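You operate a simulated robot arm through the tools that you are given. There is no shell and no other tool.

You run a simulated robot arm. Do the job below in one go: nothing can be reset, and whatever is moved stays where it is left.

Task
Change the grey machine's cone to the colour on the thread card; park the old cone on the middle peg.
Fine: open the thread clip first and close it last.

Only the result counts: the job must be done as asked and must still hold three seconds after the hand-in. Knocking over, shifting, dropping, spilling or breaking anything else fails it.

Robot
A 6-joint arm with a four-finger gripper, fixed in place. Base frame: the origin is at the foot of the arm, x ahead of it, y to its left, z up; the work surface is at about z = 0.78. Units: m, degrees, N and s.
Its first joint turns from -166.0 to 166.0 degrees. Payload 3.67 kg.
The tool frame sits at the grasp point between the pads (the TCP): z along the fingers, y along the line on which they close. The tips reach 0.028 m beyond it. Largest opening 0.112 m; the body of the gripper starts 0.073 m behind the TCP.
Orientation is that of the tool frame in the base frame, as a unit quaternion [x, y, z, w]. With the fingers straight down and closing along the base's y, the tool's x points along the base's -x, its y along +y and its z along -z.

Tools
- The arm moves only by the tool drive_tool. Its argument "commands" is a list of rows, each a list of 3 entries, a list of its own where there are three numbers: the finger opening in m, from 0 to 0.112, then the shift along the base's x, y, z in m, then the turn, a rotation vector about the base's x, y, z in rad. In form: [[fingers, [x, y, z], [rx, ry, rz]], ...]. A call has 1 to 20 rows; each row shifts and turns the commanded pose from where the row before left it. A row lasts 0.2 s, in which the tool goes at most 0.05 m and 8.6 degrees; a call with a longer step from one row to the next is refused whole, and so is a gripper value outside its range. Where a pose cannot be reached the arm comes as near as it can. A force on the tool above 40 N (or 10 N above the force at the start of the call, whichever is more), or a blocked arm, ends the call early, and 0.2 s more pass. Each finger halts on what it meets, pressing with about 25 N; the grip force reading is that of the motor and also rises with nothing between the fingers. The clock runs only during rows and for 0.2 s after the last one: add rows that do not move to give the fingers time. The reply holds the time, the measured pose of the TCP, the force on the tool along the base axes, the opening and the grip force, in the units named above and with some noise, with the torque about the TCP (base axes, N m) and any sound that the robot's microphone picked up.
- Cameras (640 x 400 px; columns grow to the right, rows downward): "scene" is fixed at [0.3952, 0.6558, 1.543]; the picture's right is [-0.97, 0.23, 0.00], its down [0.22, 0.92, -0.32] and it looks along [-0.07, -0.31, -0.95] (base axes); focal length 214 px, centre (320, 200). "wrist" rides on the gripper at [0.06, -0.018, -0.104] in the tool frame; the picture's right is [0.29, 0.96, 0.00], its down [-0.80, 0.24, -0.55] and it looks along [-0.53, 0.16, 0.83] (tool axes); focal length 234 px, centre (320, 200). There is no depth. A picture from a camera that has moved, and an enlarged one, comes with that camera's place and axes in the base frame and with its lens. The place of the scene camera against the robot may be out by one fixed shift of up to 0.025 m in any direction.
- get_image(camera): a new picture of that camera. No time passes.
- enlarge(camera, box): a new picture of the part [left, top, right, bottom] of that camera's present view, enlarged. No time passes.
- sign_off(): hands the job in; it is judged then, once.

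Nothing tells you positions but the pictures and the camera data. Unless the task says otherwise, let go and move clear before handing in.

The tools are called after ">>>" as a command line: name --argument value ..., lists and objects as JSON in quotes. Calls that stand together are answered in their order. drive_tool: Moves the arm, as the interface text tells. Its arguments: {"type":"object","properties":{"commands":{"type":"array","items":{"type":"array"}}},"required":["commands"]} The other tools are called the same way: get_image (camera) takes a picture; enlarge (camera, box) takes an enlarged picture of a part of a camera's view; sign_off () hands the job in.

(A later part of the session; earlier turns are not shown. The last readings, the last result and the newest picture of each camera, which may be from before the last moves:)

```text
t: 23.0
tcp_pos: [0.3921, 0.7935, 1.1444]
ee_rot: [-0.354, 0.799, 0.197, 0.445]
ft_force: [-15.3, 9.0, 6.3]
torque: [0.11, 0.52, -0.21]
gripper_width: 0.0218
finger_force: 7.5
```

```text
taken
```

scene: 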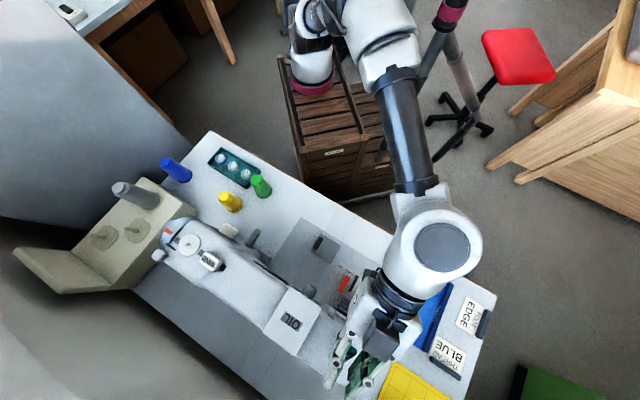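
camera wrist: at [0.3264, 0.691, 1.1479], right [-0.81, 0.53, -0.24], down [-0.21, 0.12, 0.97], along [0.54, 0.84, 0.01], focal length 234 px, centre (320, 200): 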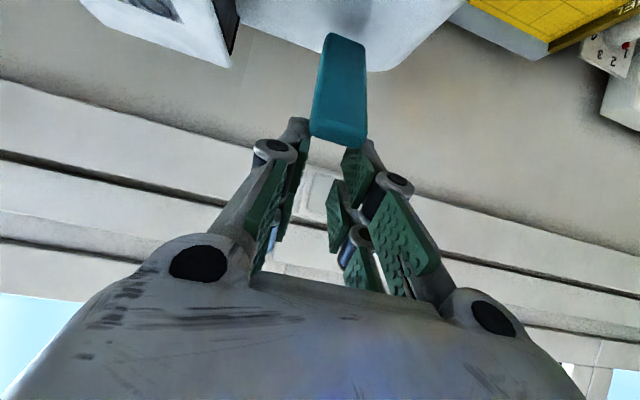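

The lever now stands nearly upright. I'll release, back away and check that it stays open.

>>> drive_tool --commands '[[0.04, [0, 0, 0], [0, 0, 0]], [0.06, [0, 0, 0], [0, 0, 0]], [0.06, [-0.02, -0.0223, 0.01], [0, 0, 0]], [0.06, [-0.02, -0.0223, 0.01], [0, 0, 0]], [0.06, [-0.02, -0.0223, 0], [0, 0, 0]], [0.06, [-0.02, -0.0223, 0], [0, 0, 0]]]'

>>> get_image --camera "wrist"

>>> get_image --camera "scene"

```text
t: 24.4
tcp_pos: [0.3154, 0.702, 1.1631]
ee_rot: [-0.355, 0.799, 0.197, 0.443]
ft_force: [0.3, 0.6, -0.4]
torque: [0.0, -0.02, 0.02]
gripper_width: 0.06
finger_force: 0.1
```

```text
taken
camera wrist: at [0.2497, 0.6002, 1.1679], right [-0.81, 0.53, -0.25], down [-0.21, 0.13, 0.97], along [0.54, 0.84, 0.01], focal length 234 px, centre (320, 200)
```

wrist: 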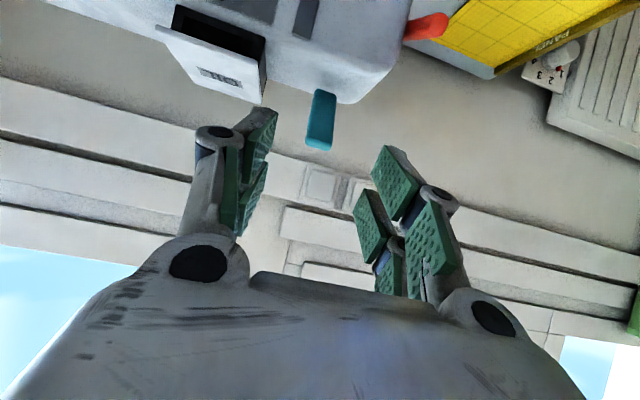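

```text
taken
```

scene: 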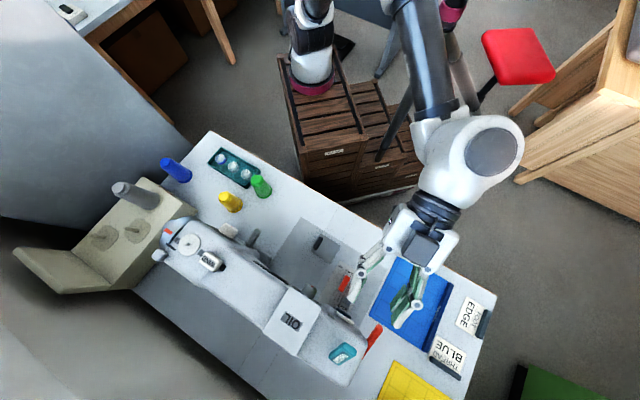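

>>> enlarge --camera "scene" --box '[300, 310, 400, 390]'

>>> enlarge --camera "wrist" --box '[270, 60, 370, 160]'

>>> enlarge --camera "scene" --box '[80, 160, 260, 290]'

```text
5.00 times, centred on (350, 350) of scene
camera zoom: at [0.3952, 0.6558, 1.543], right [-0.97, 0.23, 0.0], down [0.22, 0.92, -0.32], along [-0.07, -0.31, -0.95], focal length 1072 px, centre (170, -550)
```

zoom: 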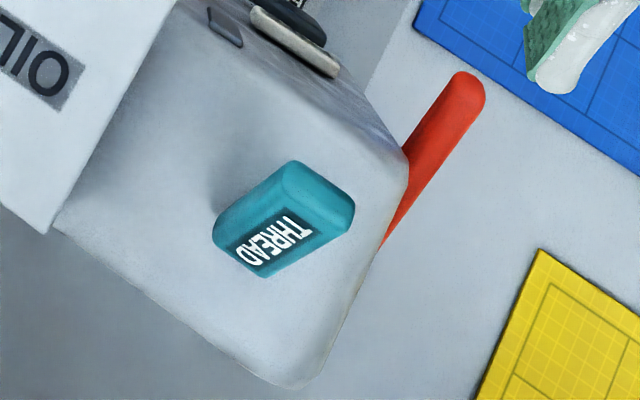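

```text
4.00 times, centred on (320, 110) of wrist
camera zoom: at [0.2497, 0.6002, 1.1679], right [-0.81, 0.53, -0.25], down [-0.21, 0.13, 0.97], along [0.54, 0.84, 0.01], focal length 937 px, centre (320, 560)
```

zoom: 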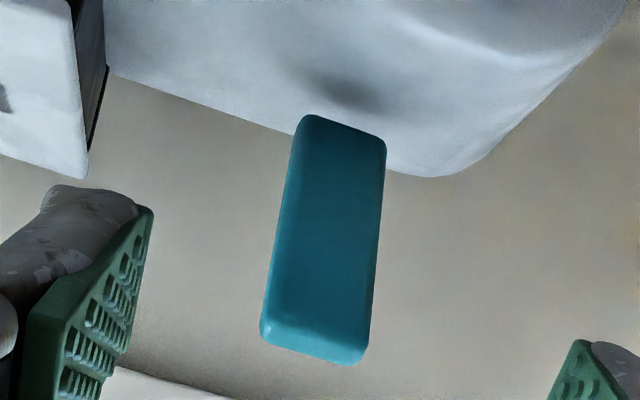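

```text
3.08 times, centred on (170, 225) of scene
camera zoom: at [0.3952, 0.6558, 1.543], right [-0.97, 0.23, 0.0], down [0.22, 0.92, -0.32], along [-0.07, -0.31, -0.95], focal length 660 px, centre (782, 123)
```

zoom: 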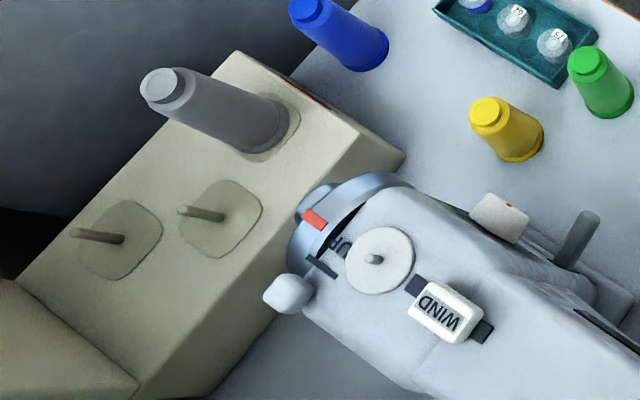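

The thread line has vanished and the lever stays up, so the clip is open. Next I'll swing over to look at the stand and the blue cone with the wrist camera.

>>> drive_tool --commands '[[0.06, [-0.015, -0.03, 0.02], [0, 0, 0]], [0.06, [-0.01, -0.04, 0.01], [0, 0, 0]], [0.08, [0.025, -0.04, 0], [0, 0, -0.1135]], [0.1, [0.025, -0.04, 0], [0, 0, -0.1135]], [0.1, [0.025, -0.04, 0], [0, 0, -0.1135]], [0.1, [0.025, -0.04, 0], [0, 0, -0.1135]], [0.1, [0.025, -0.04, 0], [-0.052, 0.12, 0]], [0.1, [0.025, -0.04, 0], [-0.052, 0.12, 0]], [0.1, [0.025, -0.04, 0], [-0.052, 0.12, 0]], [0.1, [0.025, -0.04, 0], [0, 0, 0]], [0.1, [0.025, -0.04, 0], [0, 0, 0]], [0.1, [0.025, -0.04, 0], [0, 0, 0]], [0.1, [0.025, -0.01, -0.02], [0, 0, 0]]]'

>>> get_image --camera "wrist"

>>> get_image --camera "scene"

```text
t: 27.2
tcp_pos: [0.5649, 0.2228, 1.1736]
ee_rot: [-0.184, 0.934, 0.053, 0.301]
ft_force: [1.7, -0.7, 0.3]
torque: [0.01, 0.0, -0.02]
gripper_width: 0.1
finger_force: 0.1
```

```text
taken
camera wrist: at [0.4722, 0.1657, 1.2233], right [-0.58, 0.8, -0.18], down [0.21, 0.35, 0.91], along [0.79, 0.49, -0.37], focal length 234 px, centre (320, 200)
```

wrist: 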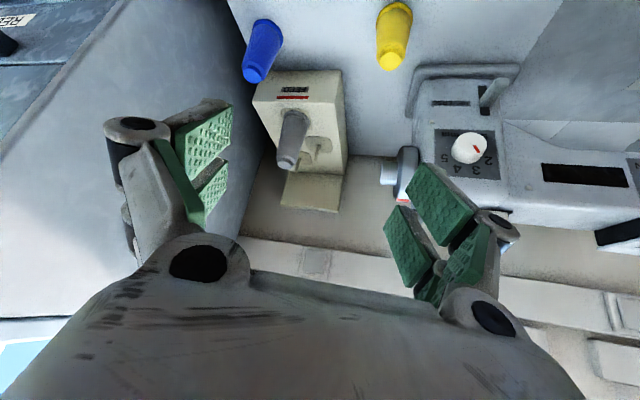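

```text
taken
```

scene: 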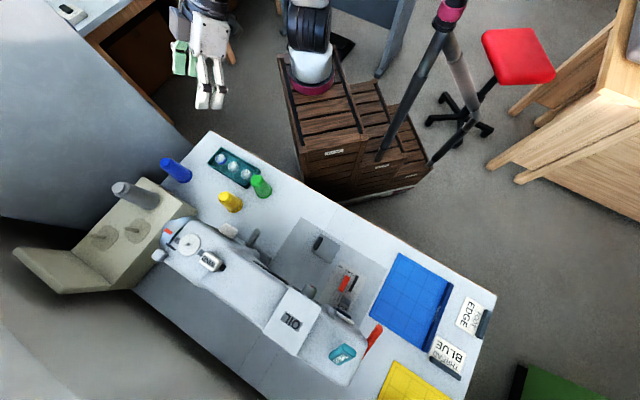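

>>> enlarge --camera "wrist" --box '[230, 0, 420, 220]'

>>> enlarge --camera "wrist" --box '[240, 60, 360, 220]'

```text
1.82 times, centred on (325, 110) of wrist
camera zoom: at [0.4722, 0.1657, 1.2233], right [-0.58, 0.8, -0.18], down [0.21, 0.35, 0.91], along [0.79, 0.49, -0.37], focal length 426 px, centre (311, 364)
```

zoom: 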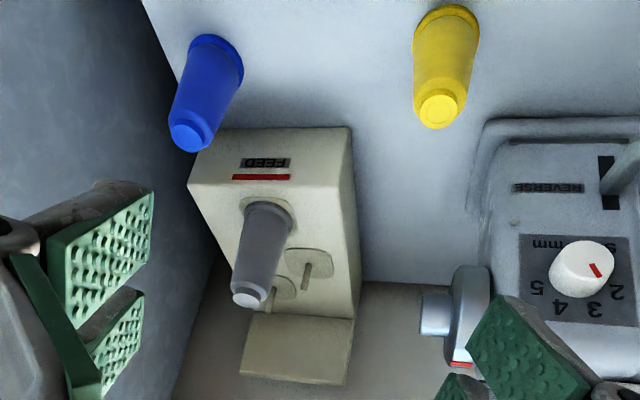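

```text
2.50 times, centred on (300, 140) of wrist
camera zoom: at [0.4722, 0.1657, 1.2233], right [-0.58, 0.8, -0.18], down [0.21, 0.35, 0.91], along [0.79, 0.49, -0.37], focal length 585 px, centre (370, 350)
```

zoom: 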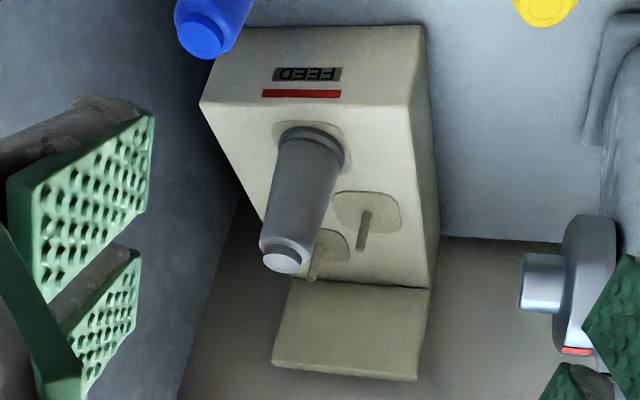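

The stand's front peg is labelled FEED (grey cone there, about (0.887, 0.322)); the middle peg is at about (0.923, 0.411), stand top z≈0.873; the blue cone is at about (0.83, 0.193). I'll go closer to measure these precisely.

>>> drive_tool --commands '[[0.1, [0.039, 0.0075, -0.0235], [0, 0, 0]], [0.1, [0.039, 0.0075, -0.0235], [0, 0, 0]], [0.1, [0.039, 0.0075, -0.0235], [0, 0, 0]], [0.1, [0.039, 0.0075, -0.0235], [0, 0, 0]], [0.1, [0, 0, 0], [0, 0, 0]]]'

>>> get_image --camera "wrist"

>>> enlarge --camera "wrist" --box '[200, 60, 400, 240]'

```text
t: 28.4
tcp_pos: [0.7217, 0.2525, 1.0807]
ee_rot: [-0.183, 0.934, 0.052, 0.301]
ft_force: [0.7, 0.6, 0.3]
torque: [0.02, 0.0, 0.04]
gripper_width: 0.1002
finger_force: 0.0
```

```text
taken
camera wrist: at [0.6281, 0.1951, 1.1298], right [-0.58, 0.8, -0.18], down [0.21, 0.35, 0.91], along [0.79, 0.49, -0.37], focal length 234 px, centre (320, 200)
```

wrist: 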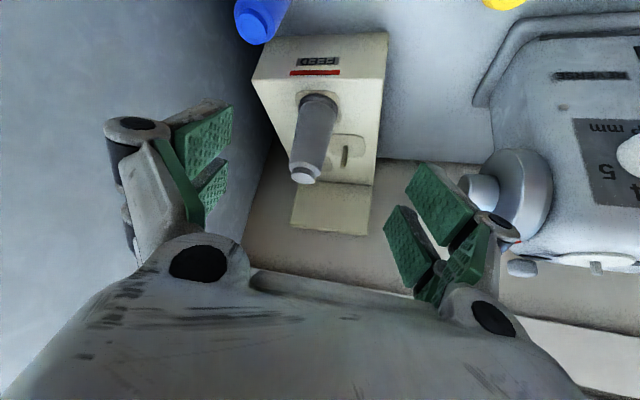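

```text
2.22 times, centred on (300, 150) of wrist
camera zoom: at [0.6281, 0.1951, 1.1298], right [-0.58, 0.8, -0.18], down [0.21, 0.35, 0.91], along [0.79, 0.49, -0.37], focal length 520 px, centre (364, 311)
```

zoom: 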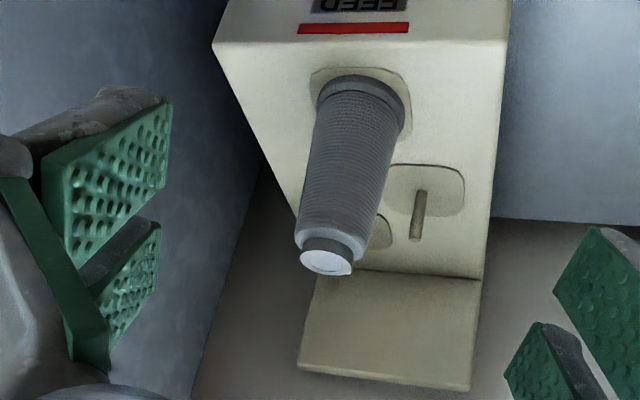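

I see the pegs clearly. For accurate positions I'll take a view from a different side.

>>> drive_tool --commands '[[0.1, [0.006, -0.034, 0], [0, 0, 0.113]], [0.1, [0.006, -0.034, 0], [0, 0, 0.113]], [0.1, [0.006, -0.034, 0], [0, 0, 0.113]], [0.1, [0.006, -0.034, 0], [0, 0, 0.113]], [0.1, [0.006, -0.034, 0], [0, 0, 0.113]], [0.1, [0, 0, 0], [0, 0, 0]]]'

>>> get_image --camera "wrist"

>>> enlarge --camera "wrist" --box '[200, 60, 400, 240]'

>>> enlarge --camera "scene" --box '[80, 140, 220, 260]'

```text
t: 29.8
tcp_pos: [0.7515, 0.084, 1.0792]
ee_rot: [-0.436, 0.847, 0.135, 0.274]
ft_force: [0.7, -0.2, 0.2]
torque: [0.0, 0.02, 0.0]
gripper_width: 0.1
finger_force: 0.1
```

```text
taken
camera wrist: at [0.7029, -0.0154, 1.1293], right [-0.91, 0.37, -0.18], down [-0.01, 0.41, 0.91], along [0.41, 0.84, -0.37], focal length 234 px, centre (320, 200)
```

wrist: 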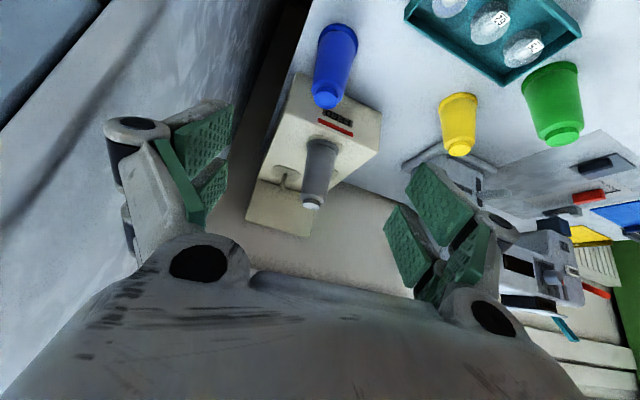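

```text
2.22 times, centred on (300, 150) of wrist
camera zoom: at [0.7029, -0.0154, 1.1293], right [-0.91, 0.37, -0.18], down [-0.01, 0.41, 0.91], along [0.41, 0.84, -0.37], focal length 520 px, centre (364, 311)
```

zoom: 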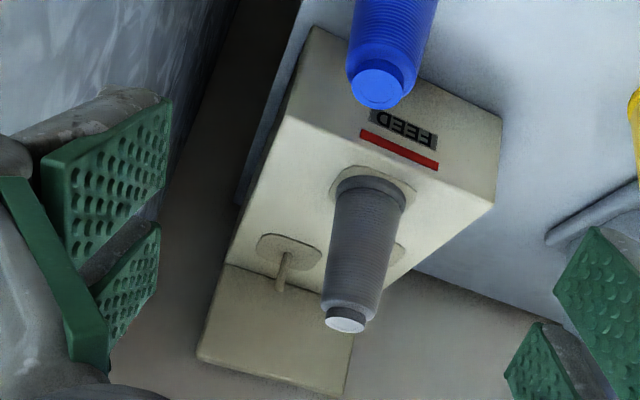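

```text
3.33 times, centred on (150, 200) of scene
camera zoom: at [0.3952, 0.6558, 1.543], right [-0.97, 0.23, 0.0], down [0.22, 0.92, -0.32], along [-0.07, -0.31, -0.95], focal length 715 px, centre (887, 200)
```

zoom: 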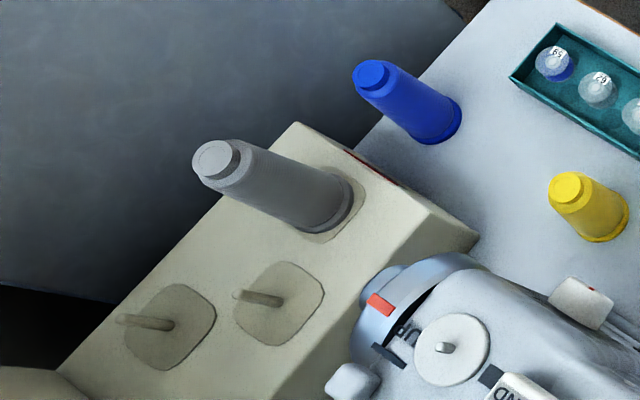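

Grey cone axis is at (0.881, 0.319), the middle peg (second back from FEED) at (0.9235, 0.409), peg tops z≈0.914, blue cone at (0.824, 0.193). Before touching anything I'll test that the arm reaches above the middle peg with a 45° tilt, high enough to clear the grey cone.

>>> drive_tool --commands '[[0.1, [0, 0.01, 0.02], [0, 0, -0.116]], [0.1, [0, 0.02, 0.02], [0, 0, -0.116]], [0.1, [0, 0.03, 0], [0, 0, -0.116]], [0.08, [0, 0.035, 0], [0, 0, -0.116]], [0.08, [0, 0.035, 0], [0, 0, -0.116]], [0.08, [0, 0.035, 0], [0.0327, -0.0809, 0]], [0.08, [0, 0.03, 0], [0.0327, -0.0809, 0]], [0.08, [0.03, 0.03, -0.01], [0, 0, 0]], [0.08, [0.035, 0.03, -0.01], [0, 0, 0]], [0.08, [0.035, 0.035, -0.01], [0, 0, 0]], [0.08, [0.035, 0.035, -0.01], [0, 0, 0]], [0.08, [0.037, 0, -0.01], [0, 0, 0]], [0.08, [0, 0, 0], [0, 0, 0]]]'

>>> get_image --camera "wrist"

>>> get_image --camera "scene"

```text
refused: row 10 steps farther than a row can; nothing moved
```

```text
taken
camera wrist: at [0.7029, -0.0154, 1.1293], right [-0.91, 0.37, -0.18], down [-0.01, 0.41, 0.91], along [0.41, 0.84, -0.37], focal length 234 px, centre (320, 200)
```

wrist: 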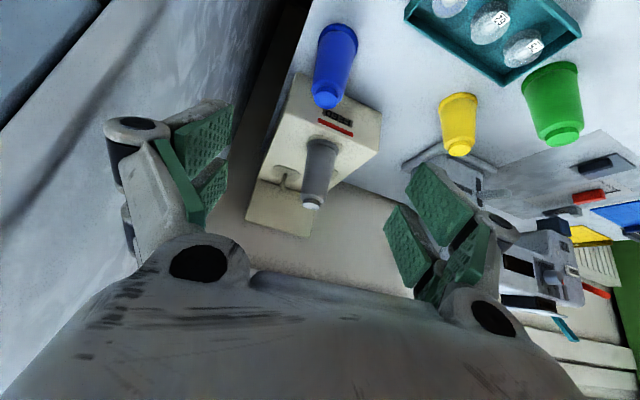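

```text
taken
```

scene: 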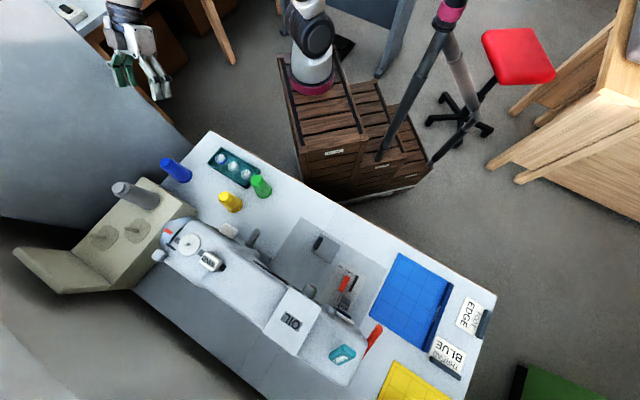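

One step was too long, so nothing moved. I'm resending with smaller steps.

>>> drive_tool --commands '[[0.1, [0, 0.01, 0.02], [0, 0, -0.116]], [0.1, [0, 0.02, 0.02], [0, 0, -0.116]], [0.1, [0, 0.03, 0], [0, 0, -0.116]], [0.08, [0, 0.035, 0], [0, 0, -0.116]], [0.08, [0, 0.035, 0], [0, 0, -0.116]], [0.08, [0, 0.035, 0], [0.0327, -0.0809, 0]], [0.08, [0, 0.03, 0], [0.0327, -0.0809, 0]], [0.08, [0.029, 0.0215, -0.01], [0, 0, 0]], [0.08, [0.029, 0.0215, -0.01], [0, 0, 0]], [0.08, [0.029, 0.0215, -0.01], [0, 0, 0]], [0.08, [0.029, 0.0215, -0.01], [0, 0, 0]], [0.08, [0.029, 0.0215, -0.01], [0, 0, 0]], [0.08, [0.027, 0.0225, -0.01], [0, 0, 0]], [0.08, [0, 0, 0], [0, 0, 0]]]'

>>> get_image --camera "wrist"

>>> get_image --camera "scene"

```text
t: 32.8
tcp_pos: [0.924, 0.4086, 1.062]
ee_rot: [-0.169, 0.906, 0.067, 0.382]
ft_force: [0.1, -0.4, 0.4]
torque: [0.0, 0.03, -0.01]
gripper_width: 0.0798
finger_force: 0.1
```

```text
taken
camera wrist: at [0.8221, 0.3488, 1.0914], right [-0.53, 0.82, -0.21], down [0.06, 0.29, 0.96], along [0.84, 0.49, -0.2], focal length 234 px, centre (320, 200)
```

wrist: 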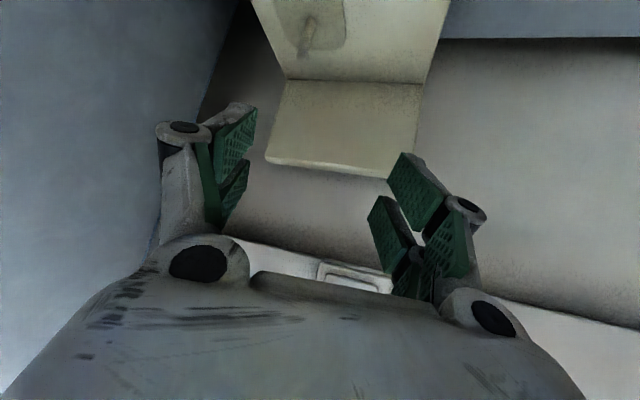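

```text
taken
```

scene: 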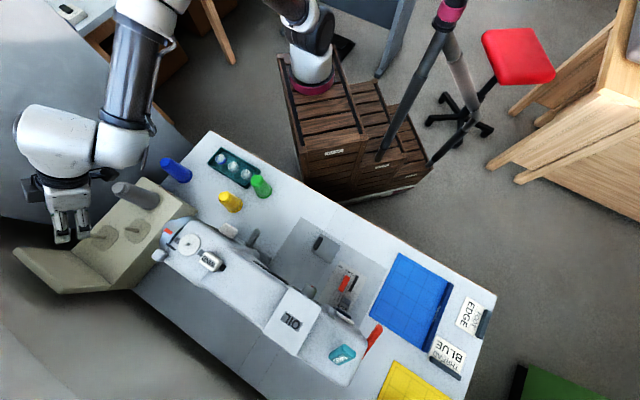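

The arm reaches above the middle peg. Now I'll back off and come down in front of the grey cone, fingers open, and check alignment.

>>> drive_tool --commands '[[0.09, [-0.031, -0.0265, 0], [0, 0, 0]], [0.09, [-0.031, -0.0265, 0], [0, 0, 0]], [0.09, [-0.031, -0.0265, 0], [0, 0, 0]], [0.09, [-0.031, -0.0265, 0], [0, 0, 0]], [0.09, [-0.031, -0.0265, 0], [0, 0, 0]], [0.09, [0, 0, -0.045], [0, 0, 0]], [0.09, [0, 0, -0.045], [0, 0, 0]], [0.09, [0, 0, -0.045], [0, 0, 0]], [0.09, [0, 0, 0], [0, 0, 0]]]'

>>> get_image --camera "wrist"

>>> enlarge --camera "scene" --box '[40, 100, 240, 260]'

```text
t: 34.8
tcp_pos: [0.7663, 0.2756, 0.925]
ee_rot: [-0.17, 0.906, 0.068, 0.381]
ft_force: [-0.2, -0.3, -0.1]
torque: [-0.01, 0.0, -0.01]
gripper_width: 0.0901
finger_force: 0.0
```

```text
taken
camera wrist: at [0.666, 0.2177, 0.9552], right [-0.53, 0.82, -0.21], down [0.06, 0.29, 0.96], along [0.85, 0.49, -0.2], focal length 234 px, centre (320, 200)
```

wrist: 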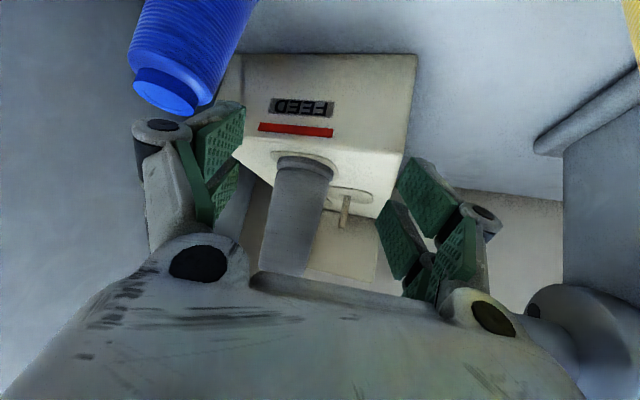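

```text
2.50 times, centred on (140, 180) of scene
camera zoom: at [0.3952, 0.6558, 1.543], right [-0.97, 0.23, 0.0], down [0.22, 0.92, -0.32], along [-0.07, -0.31, -0.95], focal length 536 px, centre (770, 250)
```

zoom: 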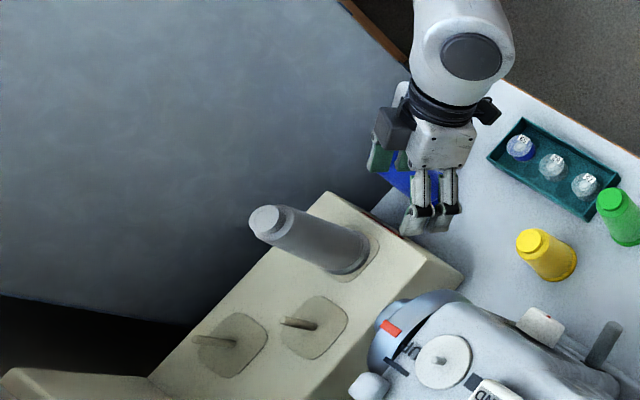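

Alignment is good (within 1 mm). Moving horizontally forward so the fingers straddle the grey cone.

>>> drive_tool --commands '[[0.09, [0.0287, 0.0108, 0], [0, 0, 0]], [0.09, [0.0287, 0.0108, 0], [0, 0, 0]], [0.09, [0.0287, 0.0108, 0], [0, 0, 0]], [0.09, [0.0287, 0.0108, 0], [0, 0, 0]], [0.09, [0, 0, 0], [0, 0, 0]]]'

>>> get_image --camera "wrist"

>>> enlarge --camera "scene" --box '[80, 140, 220, 260]'

```text
t: 36.0
tcp_pos: [0.8811, 0.3199, 0.9249]
ee_rot: [-0.17, 0.906, 0.067, 0.383]
ft_force: [-0.1, -1.1, -0.5]
torque: [-0.03, 0.01, 0.0]
gripper_width: 0.0901
finger_force: 0.0
```

```text
taken
camera wrist: at [0.7812, 0.2605, 0.9542], right [-0.53, 0.82, -0.21], down [0.06, 0.29, 0.96], along [0.85, 0.49, -0.2], focal length 234 px, centre (320, 200)
```

wrist: 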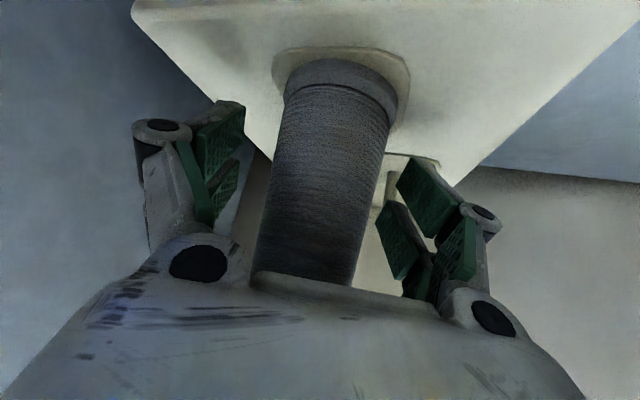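

```text
3.33 times, centred on (150, 200) of scene
camera zoom: at [0.3952, 0.6558, 1.543], right [-0.97, 0.23, 0.0], down [0.22, 0.92, -0.32], along [-0.07, -0.31, -0.95], focal length 715 px, centre (887, 200)
```

zoom: 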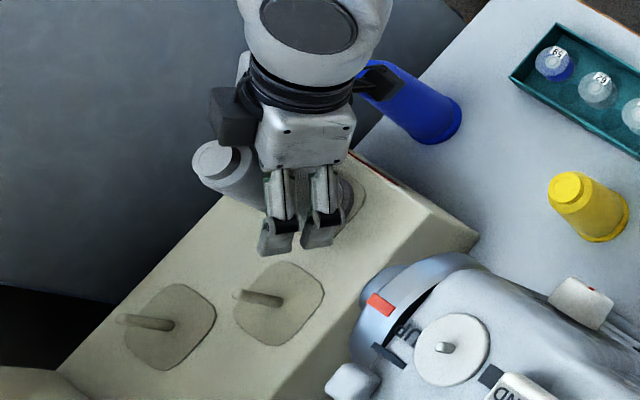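

The cone is centred between the fingers. Closing on it.

>>> drive_tool --commands '[[0.07, [0, 0, 0], [0, 0, 0]], [0.058, [0, 0, 0], [0, 0, 0]], [0.05, [0, 0, 0], [0, 0, 0]], [0.04, [0, 0, 0], [0, 0, 0]], [0.04, [0, 0, 0], [0, 0, 0]]]'

>>> get_image --camera "wrist"

```text
t: 37.2
tcp_pos: [0.8812, 0.318, 0.9252]
ee_rot: [-0.169, 0.906, 0.066, 0.381]
ft_force: [-0.4, -0.5, 0.5]
torque: [-0.03, 0.06, 0.01]
gripper_width: 0.0564
finger_force: 25.4
```

```text
taken
camera wrist: at [0.781, 0.2605, 0.9542], right [-0.53, 0.82, -0.21], down [0.06, 0.29, 0.96], along [0.85, 0.49, -0.2], focal length 234 px, centre (320, 200)
```

wrist: 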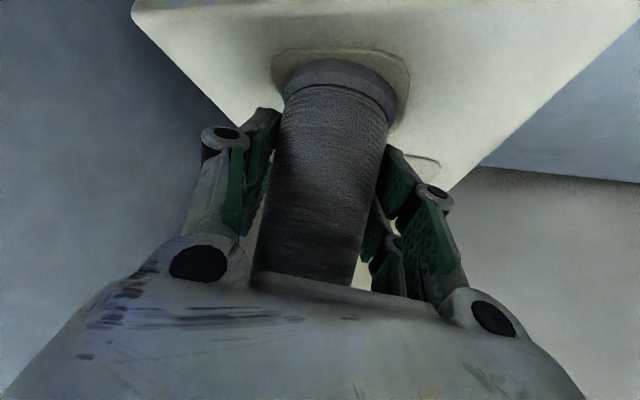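

Firm, centred grip (56 mm). Lifting straight up off the FEED peg.

>>> drive_tool --commands '[[0.04, [0, 0, 0.005], [0, 0, 0]], [0.04, [0, 0, 0.01], [0, 0, 0]], [0.04, [0, 0, 0.015], [0, 0, 0]], [0.04, [0, 0, 0.015], [0, 0, 0]], [0.04, [0, 0, 0.015], [0, 0, 0]], [0.04, [0, 0, 0.01], [0, 0, 0]], [0.04, [0, 0, 0], [0, 0, 0]]]'

>>> get_image --camera "wrist"

>>> enlarge --camera "scene" --box '[80, 140, 220, 260]'

```text
t: 38.8
tcp_pos: [0.8816, 0.3191, 0.9944]
ee_rot: [-0.17, 0.906, 0.067, 0.382]
ft_force: [0.4, 0.0, -1.9]
torque: [0.0, 0.01, -0.02]
gripper_width: 0.0562
finger_force: 25.6
```

```text
taken
camera wrist: at [0.7809, 0.2605, 1.0241], right [-0.53, 0.82, -0.21], down [0.06, 0.29, 0.96], along [0.84, 0.49, -0.2], focal length 234 px, centre (320, 200)
```

wrist: 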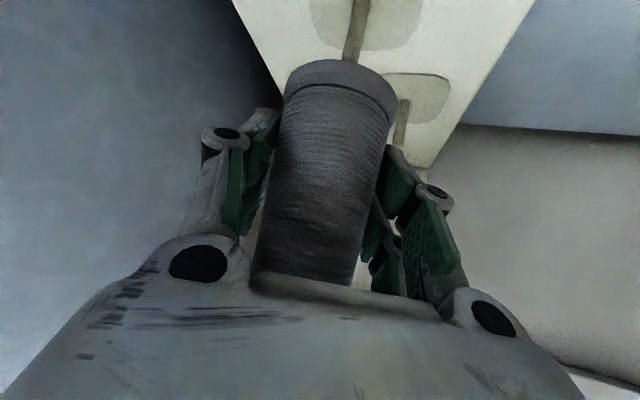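

```text
3.33 times, centred on (150, 200) of scene
camera zoom: at [0.3952, 0.6558, 1.543], right [-0.97, 0.23, 0.0], down [0.22, 0.92, -0.32], along [-0.07, -0.31, -0.95], focal length 715 px, centre (887, 200)
```

zoom: 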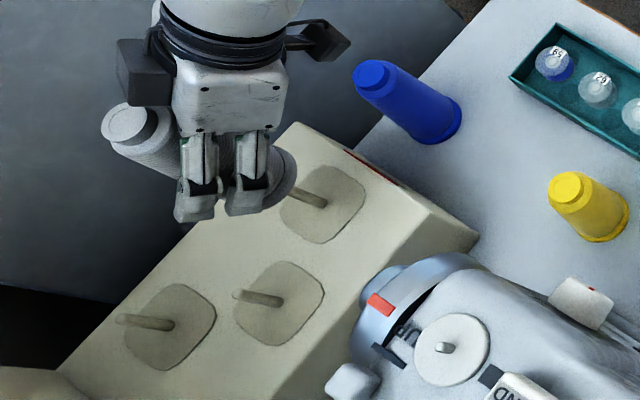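

The cone is clear of the peg. I'll capture where the FEED peg appears in the wrist view now, as a reference for aligning over the middle peg.

>>> enlarge --camera "wrist" --box '[260, 0, 460, 120]'

```text
3.20 times, centred on (360, 60) of wrist
camera zoom: at [0.7809, 0.2605, 1.0241], right [-0.53, 0.82, -0.21], down [0.06, 0.29, 0.96], along [0.84, 0.49, -0.2], focal length 749 px, centre (192, 648)
```

zoom: 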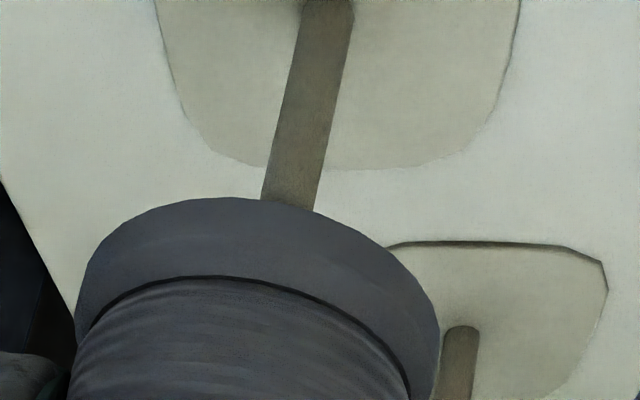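

>>> drive_tool --commands '[[0.04, [0.01, 0.0225, 0], [0, 0, 0]], [0.04, [0.01, 0.0222, 0], [0, 0, 0]], [0.04, [0.01, 0.0222, 0], [0, 0, 0]], [0.04, [0.0095, 0.0221, 0], [0, 0, 0]], [0.04, [0, 0, 0], [0, 0, 0]], [0.04, [0, 0, 0], [0, 0, 0]]]'

>>> enlarge --camera "wrist" --box '[260, 0, 460, 120]'

>>> enlarge --camera "scene" --box '[80, 140, 220, 260]'

```text
t: 40.2
tcp_pos: [0.92, 0.4075, 0.9938]
ee_rot: [-0.17, 0.906, 0.067, 0.382]
ft_force: [-0.1, -0.1, -1.7]
torque: [0.0, -0.03, 0.02]
gripper_width: 0.0562
finger_force: 25.1
```

```text
3.20 times, centred on (360, 60) of wrist
camera zoom: at [0.8205, 0.3495, 1.0236], right [-0.53, 0.82, -0.21], down [0.06, 0.29, 0.96], along [0.84, 0.49, -0.2], focal length 749 px, centre (192, 648)
```

zoom: 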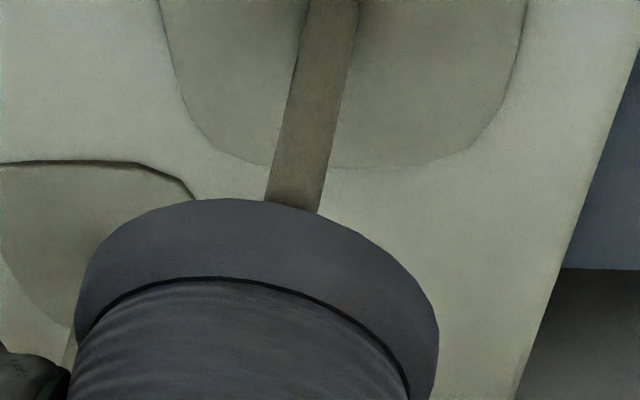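

```text
3.33 times, centred on (150, 200) of scene
camera zoom: at [0.3952, 0.6558, 1.543], right [-0.97, 0.23, 0.0], down [0.22, 0.92, -0.32], along [-0.07, -0.31, -0.95], focal length 715 px, centre (887, 200)
```

zoom: 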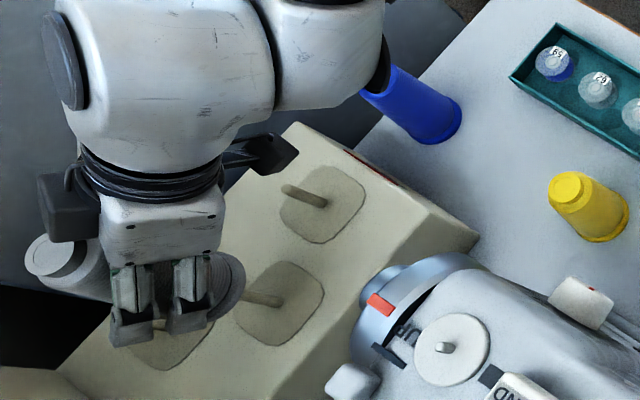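

The peg appears at the same place as the reference to within ~1 mm. I'll apply that small correction and lower.

>>> drive_tool --commands '[[0.04, [-0.0006, 0.001, 0], [0, 0, 0]], [0.04, [0, 0, -0.01], [0, 0, 0]], [0.04, [0, 0, -0.01], [0, 0, 0]], [0.04, [0, 0, -0.01], [0, 0, 0]], [0.04, [0, 0, -0.007], [0, 0, 0]], [0.04, [0, 0, 0], [0, 0, 0]]]'

>>> get_image --camera "wrist"

```text
t: 41.6
tcp_pos: [0.9209, 0.4069, 0.9571]
ee_rot: [-0.17, 0.906, 0.067, 0.382]
ft_force: [-0.9, 0.7, -1.1]
torque: [0.01, -0.01, 0.04]
gripper_width: 0.0562
finger_force: 24.9
```

```text
taken
camera wrist: at [0.8197, 0.3494, 0.9876], right [-0.53, 0.82, -0.21], down [0.06, 0.29, 0.96], along [0.85, 0.49, -0.2], focal length 234 px, centre (320, 200)
```

wrist: 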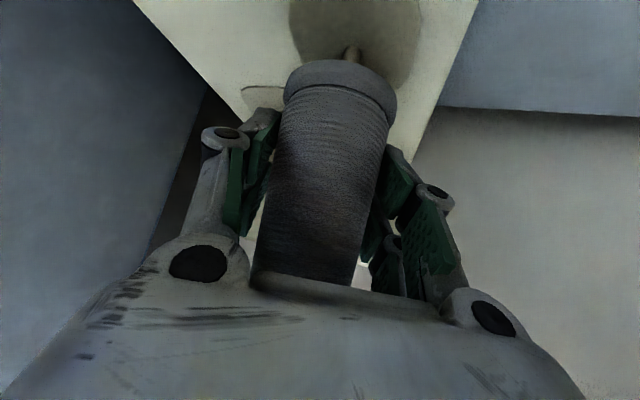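

No contact force with the peg tip already inside. Continuing down to the stand top.

>>> drive_tool --commands '[[0.04, [0, 0, -0.008], [0, 0, 0]], [0.04, [0, 0, -0.008], [0, 0, 0]], [0.04, [0, 0, -0.008], [0, 0, 0]], [0.04, [0, 0, -0.004], [0, 0, 0]], [0.04, [0, 0, -0.002], [0, 0, 0]], [0.04, [0, 0, 0], [0, 0, 0]]]'

```text
t: 43.0
tcp_pos: [0.921, 0.4087, 0.9285]
ee_rot: [-0.169, 0.906, 0.067, 0.381]
ft_force: [0.0, -0.2, -1.4]
torque: [0.02, -0.01, 0.02]
gripper_width: 0.0563
finger_force: 25.6
```

>>> drive_tool --commands '[[0.04, [0, 0, -0.0015], [0, 0, 0]], [0.04, [0, 0, -0.0015], [0, 0, 0]], [0.04, [0, 0, 0], [0, 0, 0]]]'

>>> enlarge --camera "wrist" --box '[260, 0, 460, 120]'

```text
t: 43.8
tcp_pos: [0.9209, 0.4092, 0.925]
ee_rot: [-0.17, 0.906, 0.067, 0.382]
ft_force: [-0.9, -0.3, -1.9]
torque: [0.03, -0.02, 0.0]
gripper_width: 0.056
finger_force: 25.0
```

```text
3.20 times, centred on (360, 60) of wrist
camera zoom: at [0.8202, 0.3501, 0.955], right [-0.53, 0.82, -0.21], down [0.06, 0.29, 0.96], along [0.85, 0.49, -0.2], focal length 749 px, centre (192, 648)
```

zoom: 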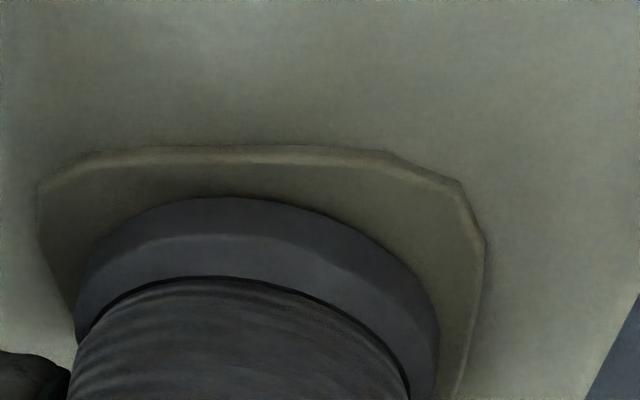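

>>> drive_tool --commands '[[0.04, [0, 0, -0.001], [0, 0, 0]], [0.04, [0, 0, -0.001], [0, 0, 0]], [0.04, [0, 0, 0], [0, 0, 0]]]'

```text
t: 44.6
tcp_pos: [0.9204, 0.4082, 0.924]
ee_rot: [-0.17, 0.906, 0.068, 0.383]
ft_force: [3.3, 0.2, 5.4]
torque: [0.03, 0.04, 0.0]
gripper_width: 0.0564
finger_force: 24.9
```

The cone is seated (light contact force). Releasing and backing straight out.

>>> drive_tool --commands '[[0.04, [0, 0, 0.001], [0, 0, 0]], [0.06, [0, 0, 0], [0, 0, 0]], [0.075, [0, 0, 0], [0, 0, 0]], [0.09, [0, 0, 0], [0, 0, 0]], [0.09, [0, 0, 0], [0, 0, 0]], [0.09, [-0.0234, -0.00885, 0], [0, 0, 0]], [0.09, [-0.0234, -0.00885, 0], [0, 0, 0]], [0.09, [-0.0281, -0.0106, 0], [0, 0, 0]], [0.09, [-0.0281, -0.0106, 0.02], [0, 0, 0]], [0.09, [-0.0281, -0.0106, 0.03], [0, 0, 0]], [0.09, [-0.01, -0.02, 0.04], [0, 0, 0]], [0.09, [-0.01, -0.02, 0.04], [0, 0, 0]]]'

>>> get_image --camera "wrist"

>>> enlarge --camera "scene" --box '[80, 140, 220, 260]'

```text
t: 47.2
tcp_pos: [0.7699, 0.3178, 1.0539]
ee_rot: [-0.17, 0.906, 0.067, 0.381]
ft_force: [0.7, -0.6, -0.7]
torque: [0.01, 0.0, 0.04]
gripper_width: 0.0902
finger_force: 0.1
```

```text
taken
camera wrist: at [0.6687, 0.2594, 1.0832], right [-0.53, 0.82, -0.21], down [0.06, 0.29, 0.95], along [0.84, 0.49, -0.21], focal length 234 px, centre (320, 200)
```

wrist: 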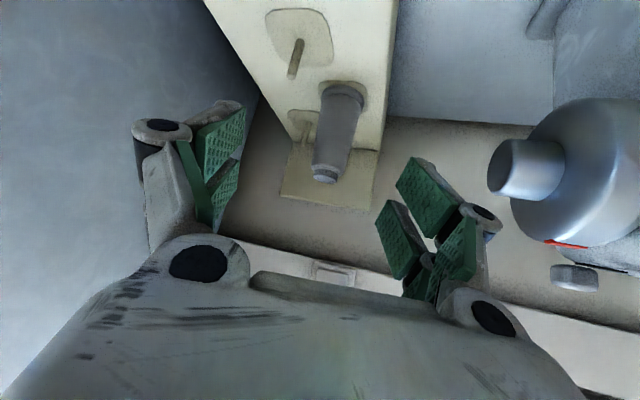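

```text
3.33 times, centred on (150, 200) of scene
camera zoom: at [0.3952, 0.6558, 1.543], right [-0.97, 0.23, 0.0], down [0.22, 0.92, -0.32], along [-0.07, -0.31, -0.95], focal length 715 px, centre (887, 200)
```

zoom: 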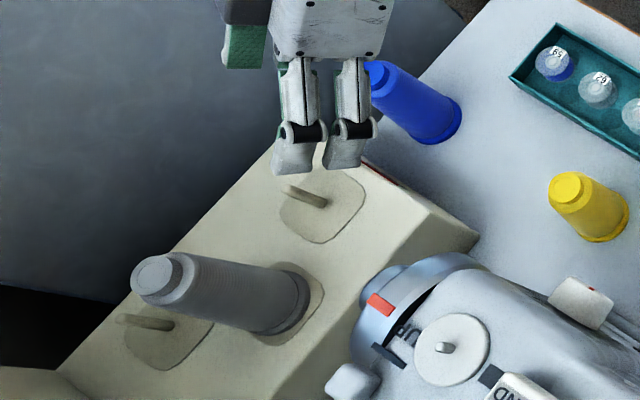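

The grey cone sits upright on the middle peg. Now I'll move behind/above the blue cone to refine its position.

>>> drive_tool --commands '[[0.09, [-0.01, -0.04, -0.015], [0, 0, 0]], [0.09, [-0.01, -0.04, -0.015], [0, 0, 0]], [0.09, [-0.01, -0.04, -0.015], [0, 0, 0]], [0.09, [-0.01, -0.04, -0.015], [0, 0, 0]], [0.09, [0, 0, 0], [0, 0, 0]]]'

>>> get_image --camera "wrist"

>>> enlarge --camera "wrist" --box '[240, 0, 400, 120]'

```text
t: 48.4
tcp_pos: [0.7346, 0.1862, 1.0004]
ee_rot: [-0.164, 0.914, 0.036, 0.368]
ft_force: [0.4, -0.2, -0.1]
torque: [0.01, 0.0, 0.03]
gripper_width: 0.0902
finger_force: 0.1
out of reach, approached as far as the arm can: row 4
```

```text
taken
camera wrist: at [0.6322, 0.1336, 1.0345], right [-0.5, 0.83, -0.25], down [0.09, 0.34, 0.94], along [0.86, 0.45, -0.25], focal length 234 px, centre (320, 200)
```

wrist: 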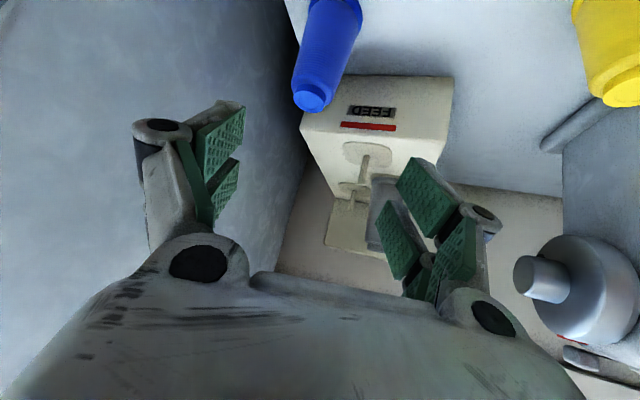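

```text
3.33 times, centred on (320, 60) of wrist
camera zoom: at [0.6322, 0.1336, 1.0345], right [-0.5, 0.83, -0.25], down [0.09, 0.34, 0.94], along [0.86, 0.45, -0.25], focal length 781 px, centre (320, 667)
```

zoom: 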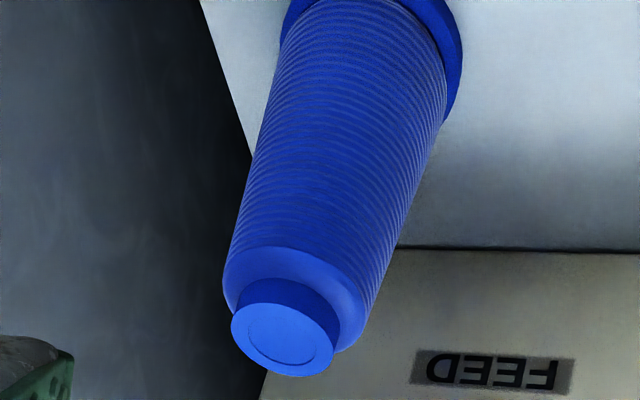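

Blue cone axis is at (0.825, 0.195), top z 0.889. The last step hit an inner reach limit and slightly rolled the tool, so I'll go directly above the blue cone and restore the orientation.

>>> drive_tool --commands '[[0.09, [0.03, 0.003, 0.005], [0, 0, 0]], [0.09, [0.03, 0.003, 0], [0.019, -0.007, 0.012]], [0.09, [0.03, 0.0023, -0.005], [0.019, -0.007, 0.012]], [0.09, [0, 0, 0], [0.019, -0.007, 0.011]], [0.09, [0, 0, 0], [0, 0, 0]]]'

>>> get_image --camera "wrist"

```text
t: 49.6
tcp_pos: [0.7706, 0.2553, 0.9815]
ee_rot: [-0.172, 0.901, 0.082, 0.39]
ft_force: [-0.2, 0.7, 0.1]
torque: [-0.02, -0.04, 0.01]
gripper_width: 0.0899
finger_force: 0.0
out of reach, approached as far as the arm can: row 1, 2, 3, 4
```

```text
taken
camera wrist: at [0.6704, 0.1953, 1.0073], right [-0.54, 0.82, -0.2], down [0.04, 0.26, 0.96], along [0.84, 0.51, -0.18], focal length 234 px, centre (320, 200)
```

wrist: 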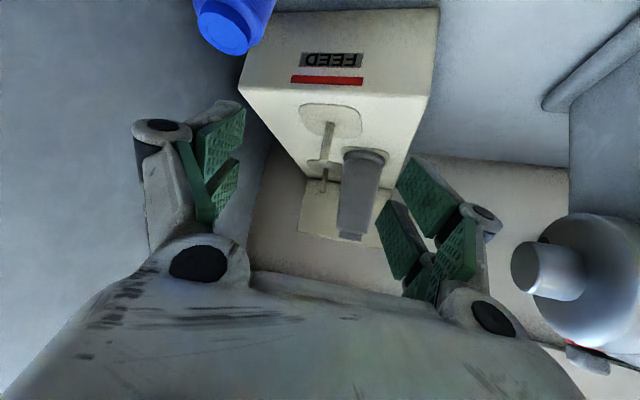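

The arm stopped short at some joint limit here; let me look at how the arm is configured.

>>> get_image --camera "scene"

```text
taken
```

scene: 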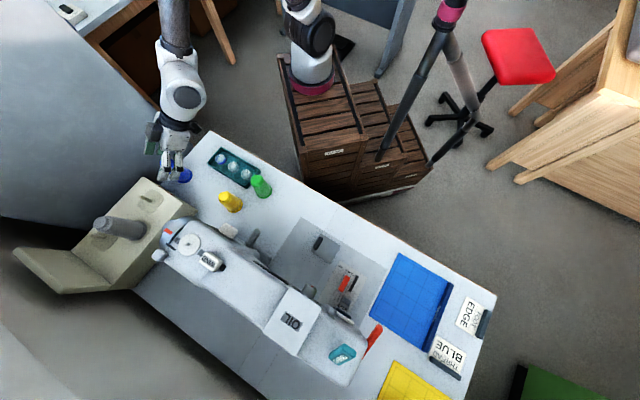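

I suspect a wrist singularity when the tool lines up with the forearm (45° tilt, close in). I'll reduce the tilt to about 30°, which moves away from it.

>>> drive_tool --commands '[[0.09, [0, 0, 0.015], [-0.036, 0.0925, 0]], [0.09, [0, 0, 0.015], [-0.036, 0.0925, 0]], [0.09, [0, 0, 0.01], [-0.036, 0.0925, 0]], [0.09, [0, 0, 0], [0, 0, 0]]]'

```text
t: 50.6
tcp_pos: [0.8008, 0.2622, 1.0344]
ee_rot: [-0.169, 0.923, 0.071, 0.339]
ft_force: [1.1, 0.4, -0.7]
torque: [0.01, 0.03, -0.02]
gripper_width: 0.0898
finger_force: 0.0
out of reach, approached as far as the arm can: row 2, 3
```

>>> drive_tool --commands '[[0.09, [0.01, 0, 0.03], [0, 0, 0]], [0.09, [0, 0, 0.03], [0, 0, 0]], [0.09, [0, 0, 0], [-0.018, 0.046, 0]], [0.09, [0, 0, 0], [-0.018, 0.046, 0]], [0.09, [0, 0, 0], [-0.018, 0.046, 0]], [0.09, [0, 0, 0], [-0.018, 0.046, 0]], [0.09, [0, 0, 0], [0, 0, 0]]]'

>>> get_image --camera "scene"

```text
t: 52.2
tcp_pos: [0.7804, 0.2613, 1.0794]
ee_rot: [-0.183, 0.968, 0.054, 0.162]
ft_force: [-0.1, 0.3, -0.7]
torque: [0.02, 0.03, 0.0]
gripper_width: 0.0901
finger_force: 0.1
out of reach, approached as far as the arm can: row 1
```

```text
taken
```

scene: 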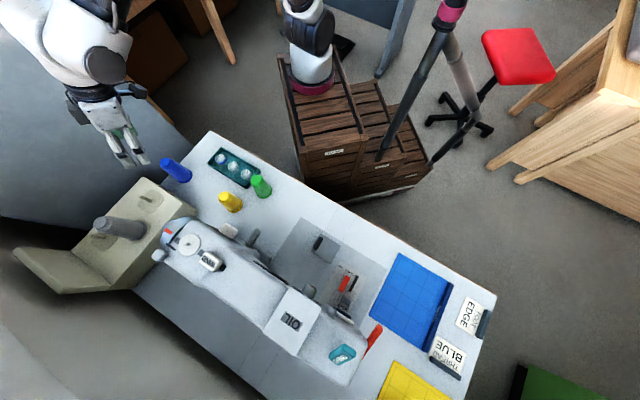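

Now the arm is back in a normal configuration at 20° tilt. I'll level the roll, set about 27° tilt and position above the blue cone.

>>> drive_tool --commands '[[0.09, [0, 0, 0], [-0.039, -0.025, -0.008]], [0.09, [0, 0, 0], [0.044, -0.114, 0]], [0.09, [0.015, -0.022, -0.02], [0, 0, 0]], [0.09, [0.015, -0.022, -0.02], [0, 0, 0]], [0.09, [0.0146, -0.0223, -0.02], [0, 0, 0]], [0.09, [0, 0, -0.02], [0, 0, 0]], [0.09, [0, 0, 0], [0, 0, 0]]]'

>>> get_image --camera "wrist"

>>> enlarge --camera "scene" --box '[80, 80, 280, 240]'

```text
t: 53.8
tcp_pos: [0.8267, 0.1937, 0.9983]
ee_rot: [-0.181, 0.955, 0.044, 0.229]
ft_force: [-0.4, -0.2, 0.2]
torque: [0.01, 0.04, 0.0]
gripper_width: 0.0903
finger_force: 0.1
```

```text
taken
camera wrist: at [0.7413, 0.1398, 1.0628], right [-0.59, 0.8, -0.13], down [0.34, 0.39, 0.86], along [0.73, 0.46, -0.5], focal length 234 px, centre (320, 200)
```

wrist: 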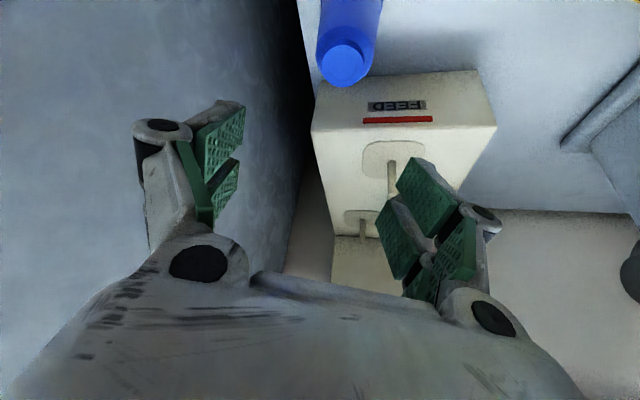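

```text
2.50 times, centred on (180, 160) of scene
camera zoom: at [0.3952, 0.6558, 1.543], right [-0.97, 0.23, 0.0], down [0.22, 0.92, -0.32], along [-0.07, -0.31, -0.95], focal length 536 px, centre (670, 300)
```

zoom: 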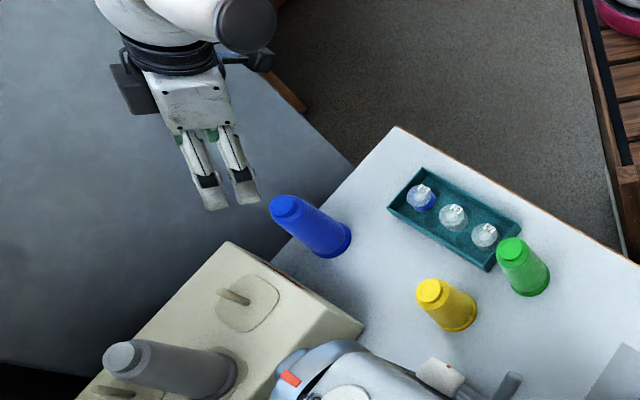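

Aligned within 2 mm. Small correction, then straight down around the blue cone.

>>> drive_tool --commands '[[0.09, [-0.0017, 0.0008, -0.03], [0, 0, 0]], [0.09, [0, 0, -0.035], [0, 0, 0]], [0.09, [0, 0, -0.035], [0, 0, 0]], [0.09, [0, 0, -0.03], [0, 0, 0]], [0.09, [0, 0, -0.028], [0, 0, 0]], [0.09, [0, 0, 0], [0, 0, 0]]]'

>>> get_image --camera "wrist"

>>> enlarge --camera "scene" --box '[100, 100, 240, 220]'

```text
t: 55.2
tcp_pos: [0.8311, 0.1984, 0.8617]
ee_rot: [-0.181, 0.956, 0.044, 0.229]
ft_force: [0.6, -0.6, 0.5]
torque: [-0.03, -0.02, 0.01]
gripper_width: 0.0901
finger_force: 0.1
out of reach, approached as far as the arm can: row 3, 4
```

```text
taken
camera wrist: at [0.7461, 0.1446, 0.9276], right [-0.59, 0.8, -0.13], down [0.34, 0.39, 0.86], along [0.73, 0.46, -0.5], focal length 234 px, centre (320, 200)
```

wrist: 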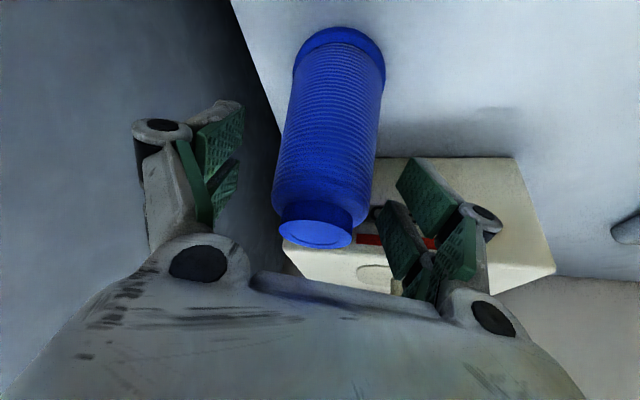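

```text
3.33 times, centred on (170, 160) of scene
camera zoom: at [0.3952, 0.6558, 1.543], right [-0.97, 0.23, 0.0], down [0.22, 0.92, -0.32], along [-0.07, -0.31, -0.95], focal length 715 px, centre (820, 333)
```

zoom: 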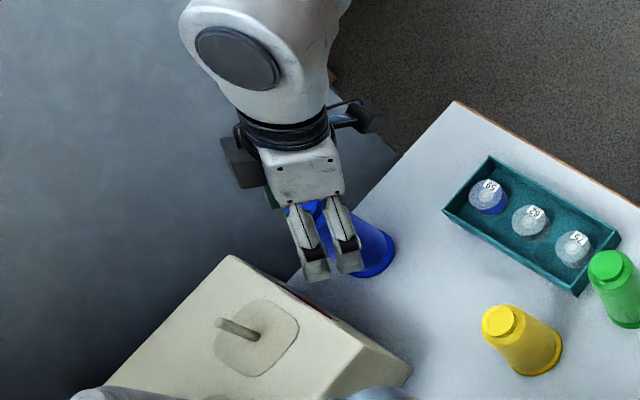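

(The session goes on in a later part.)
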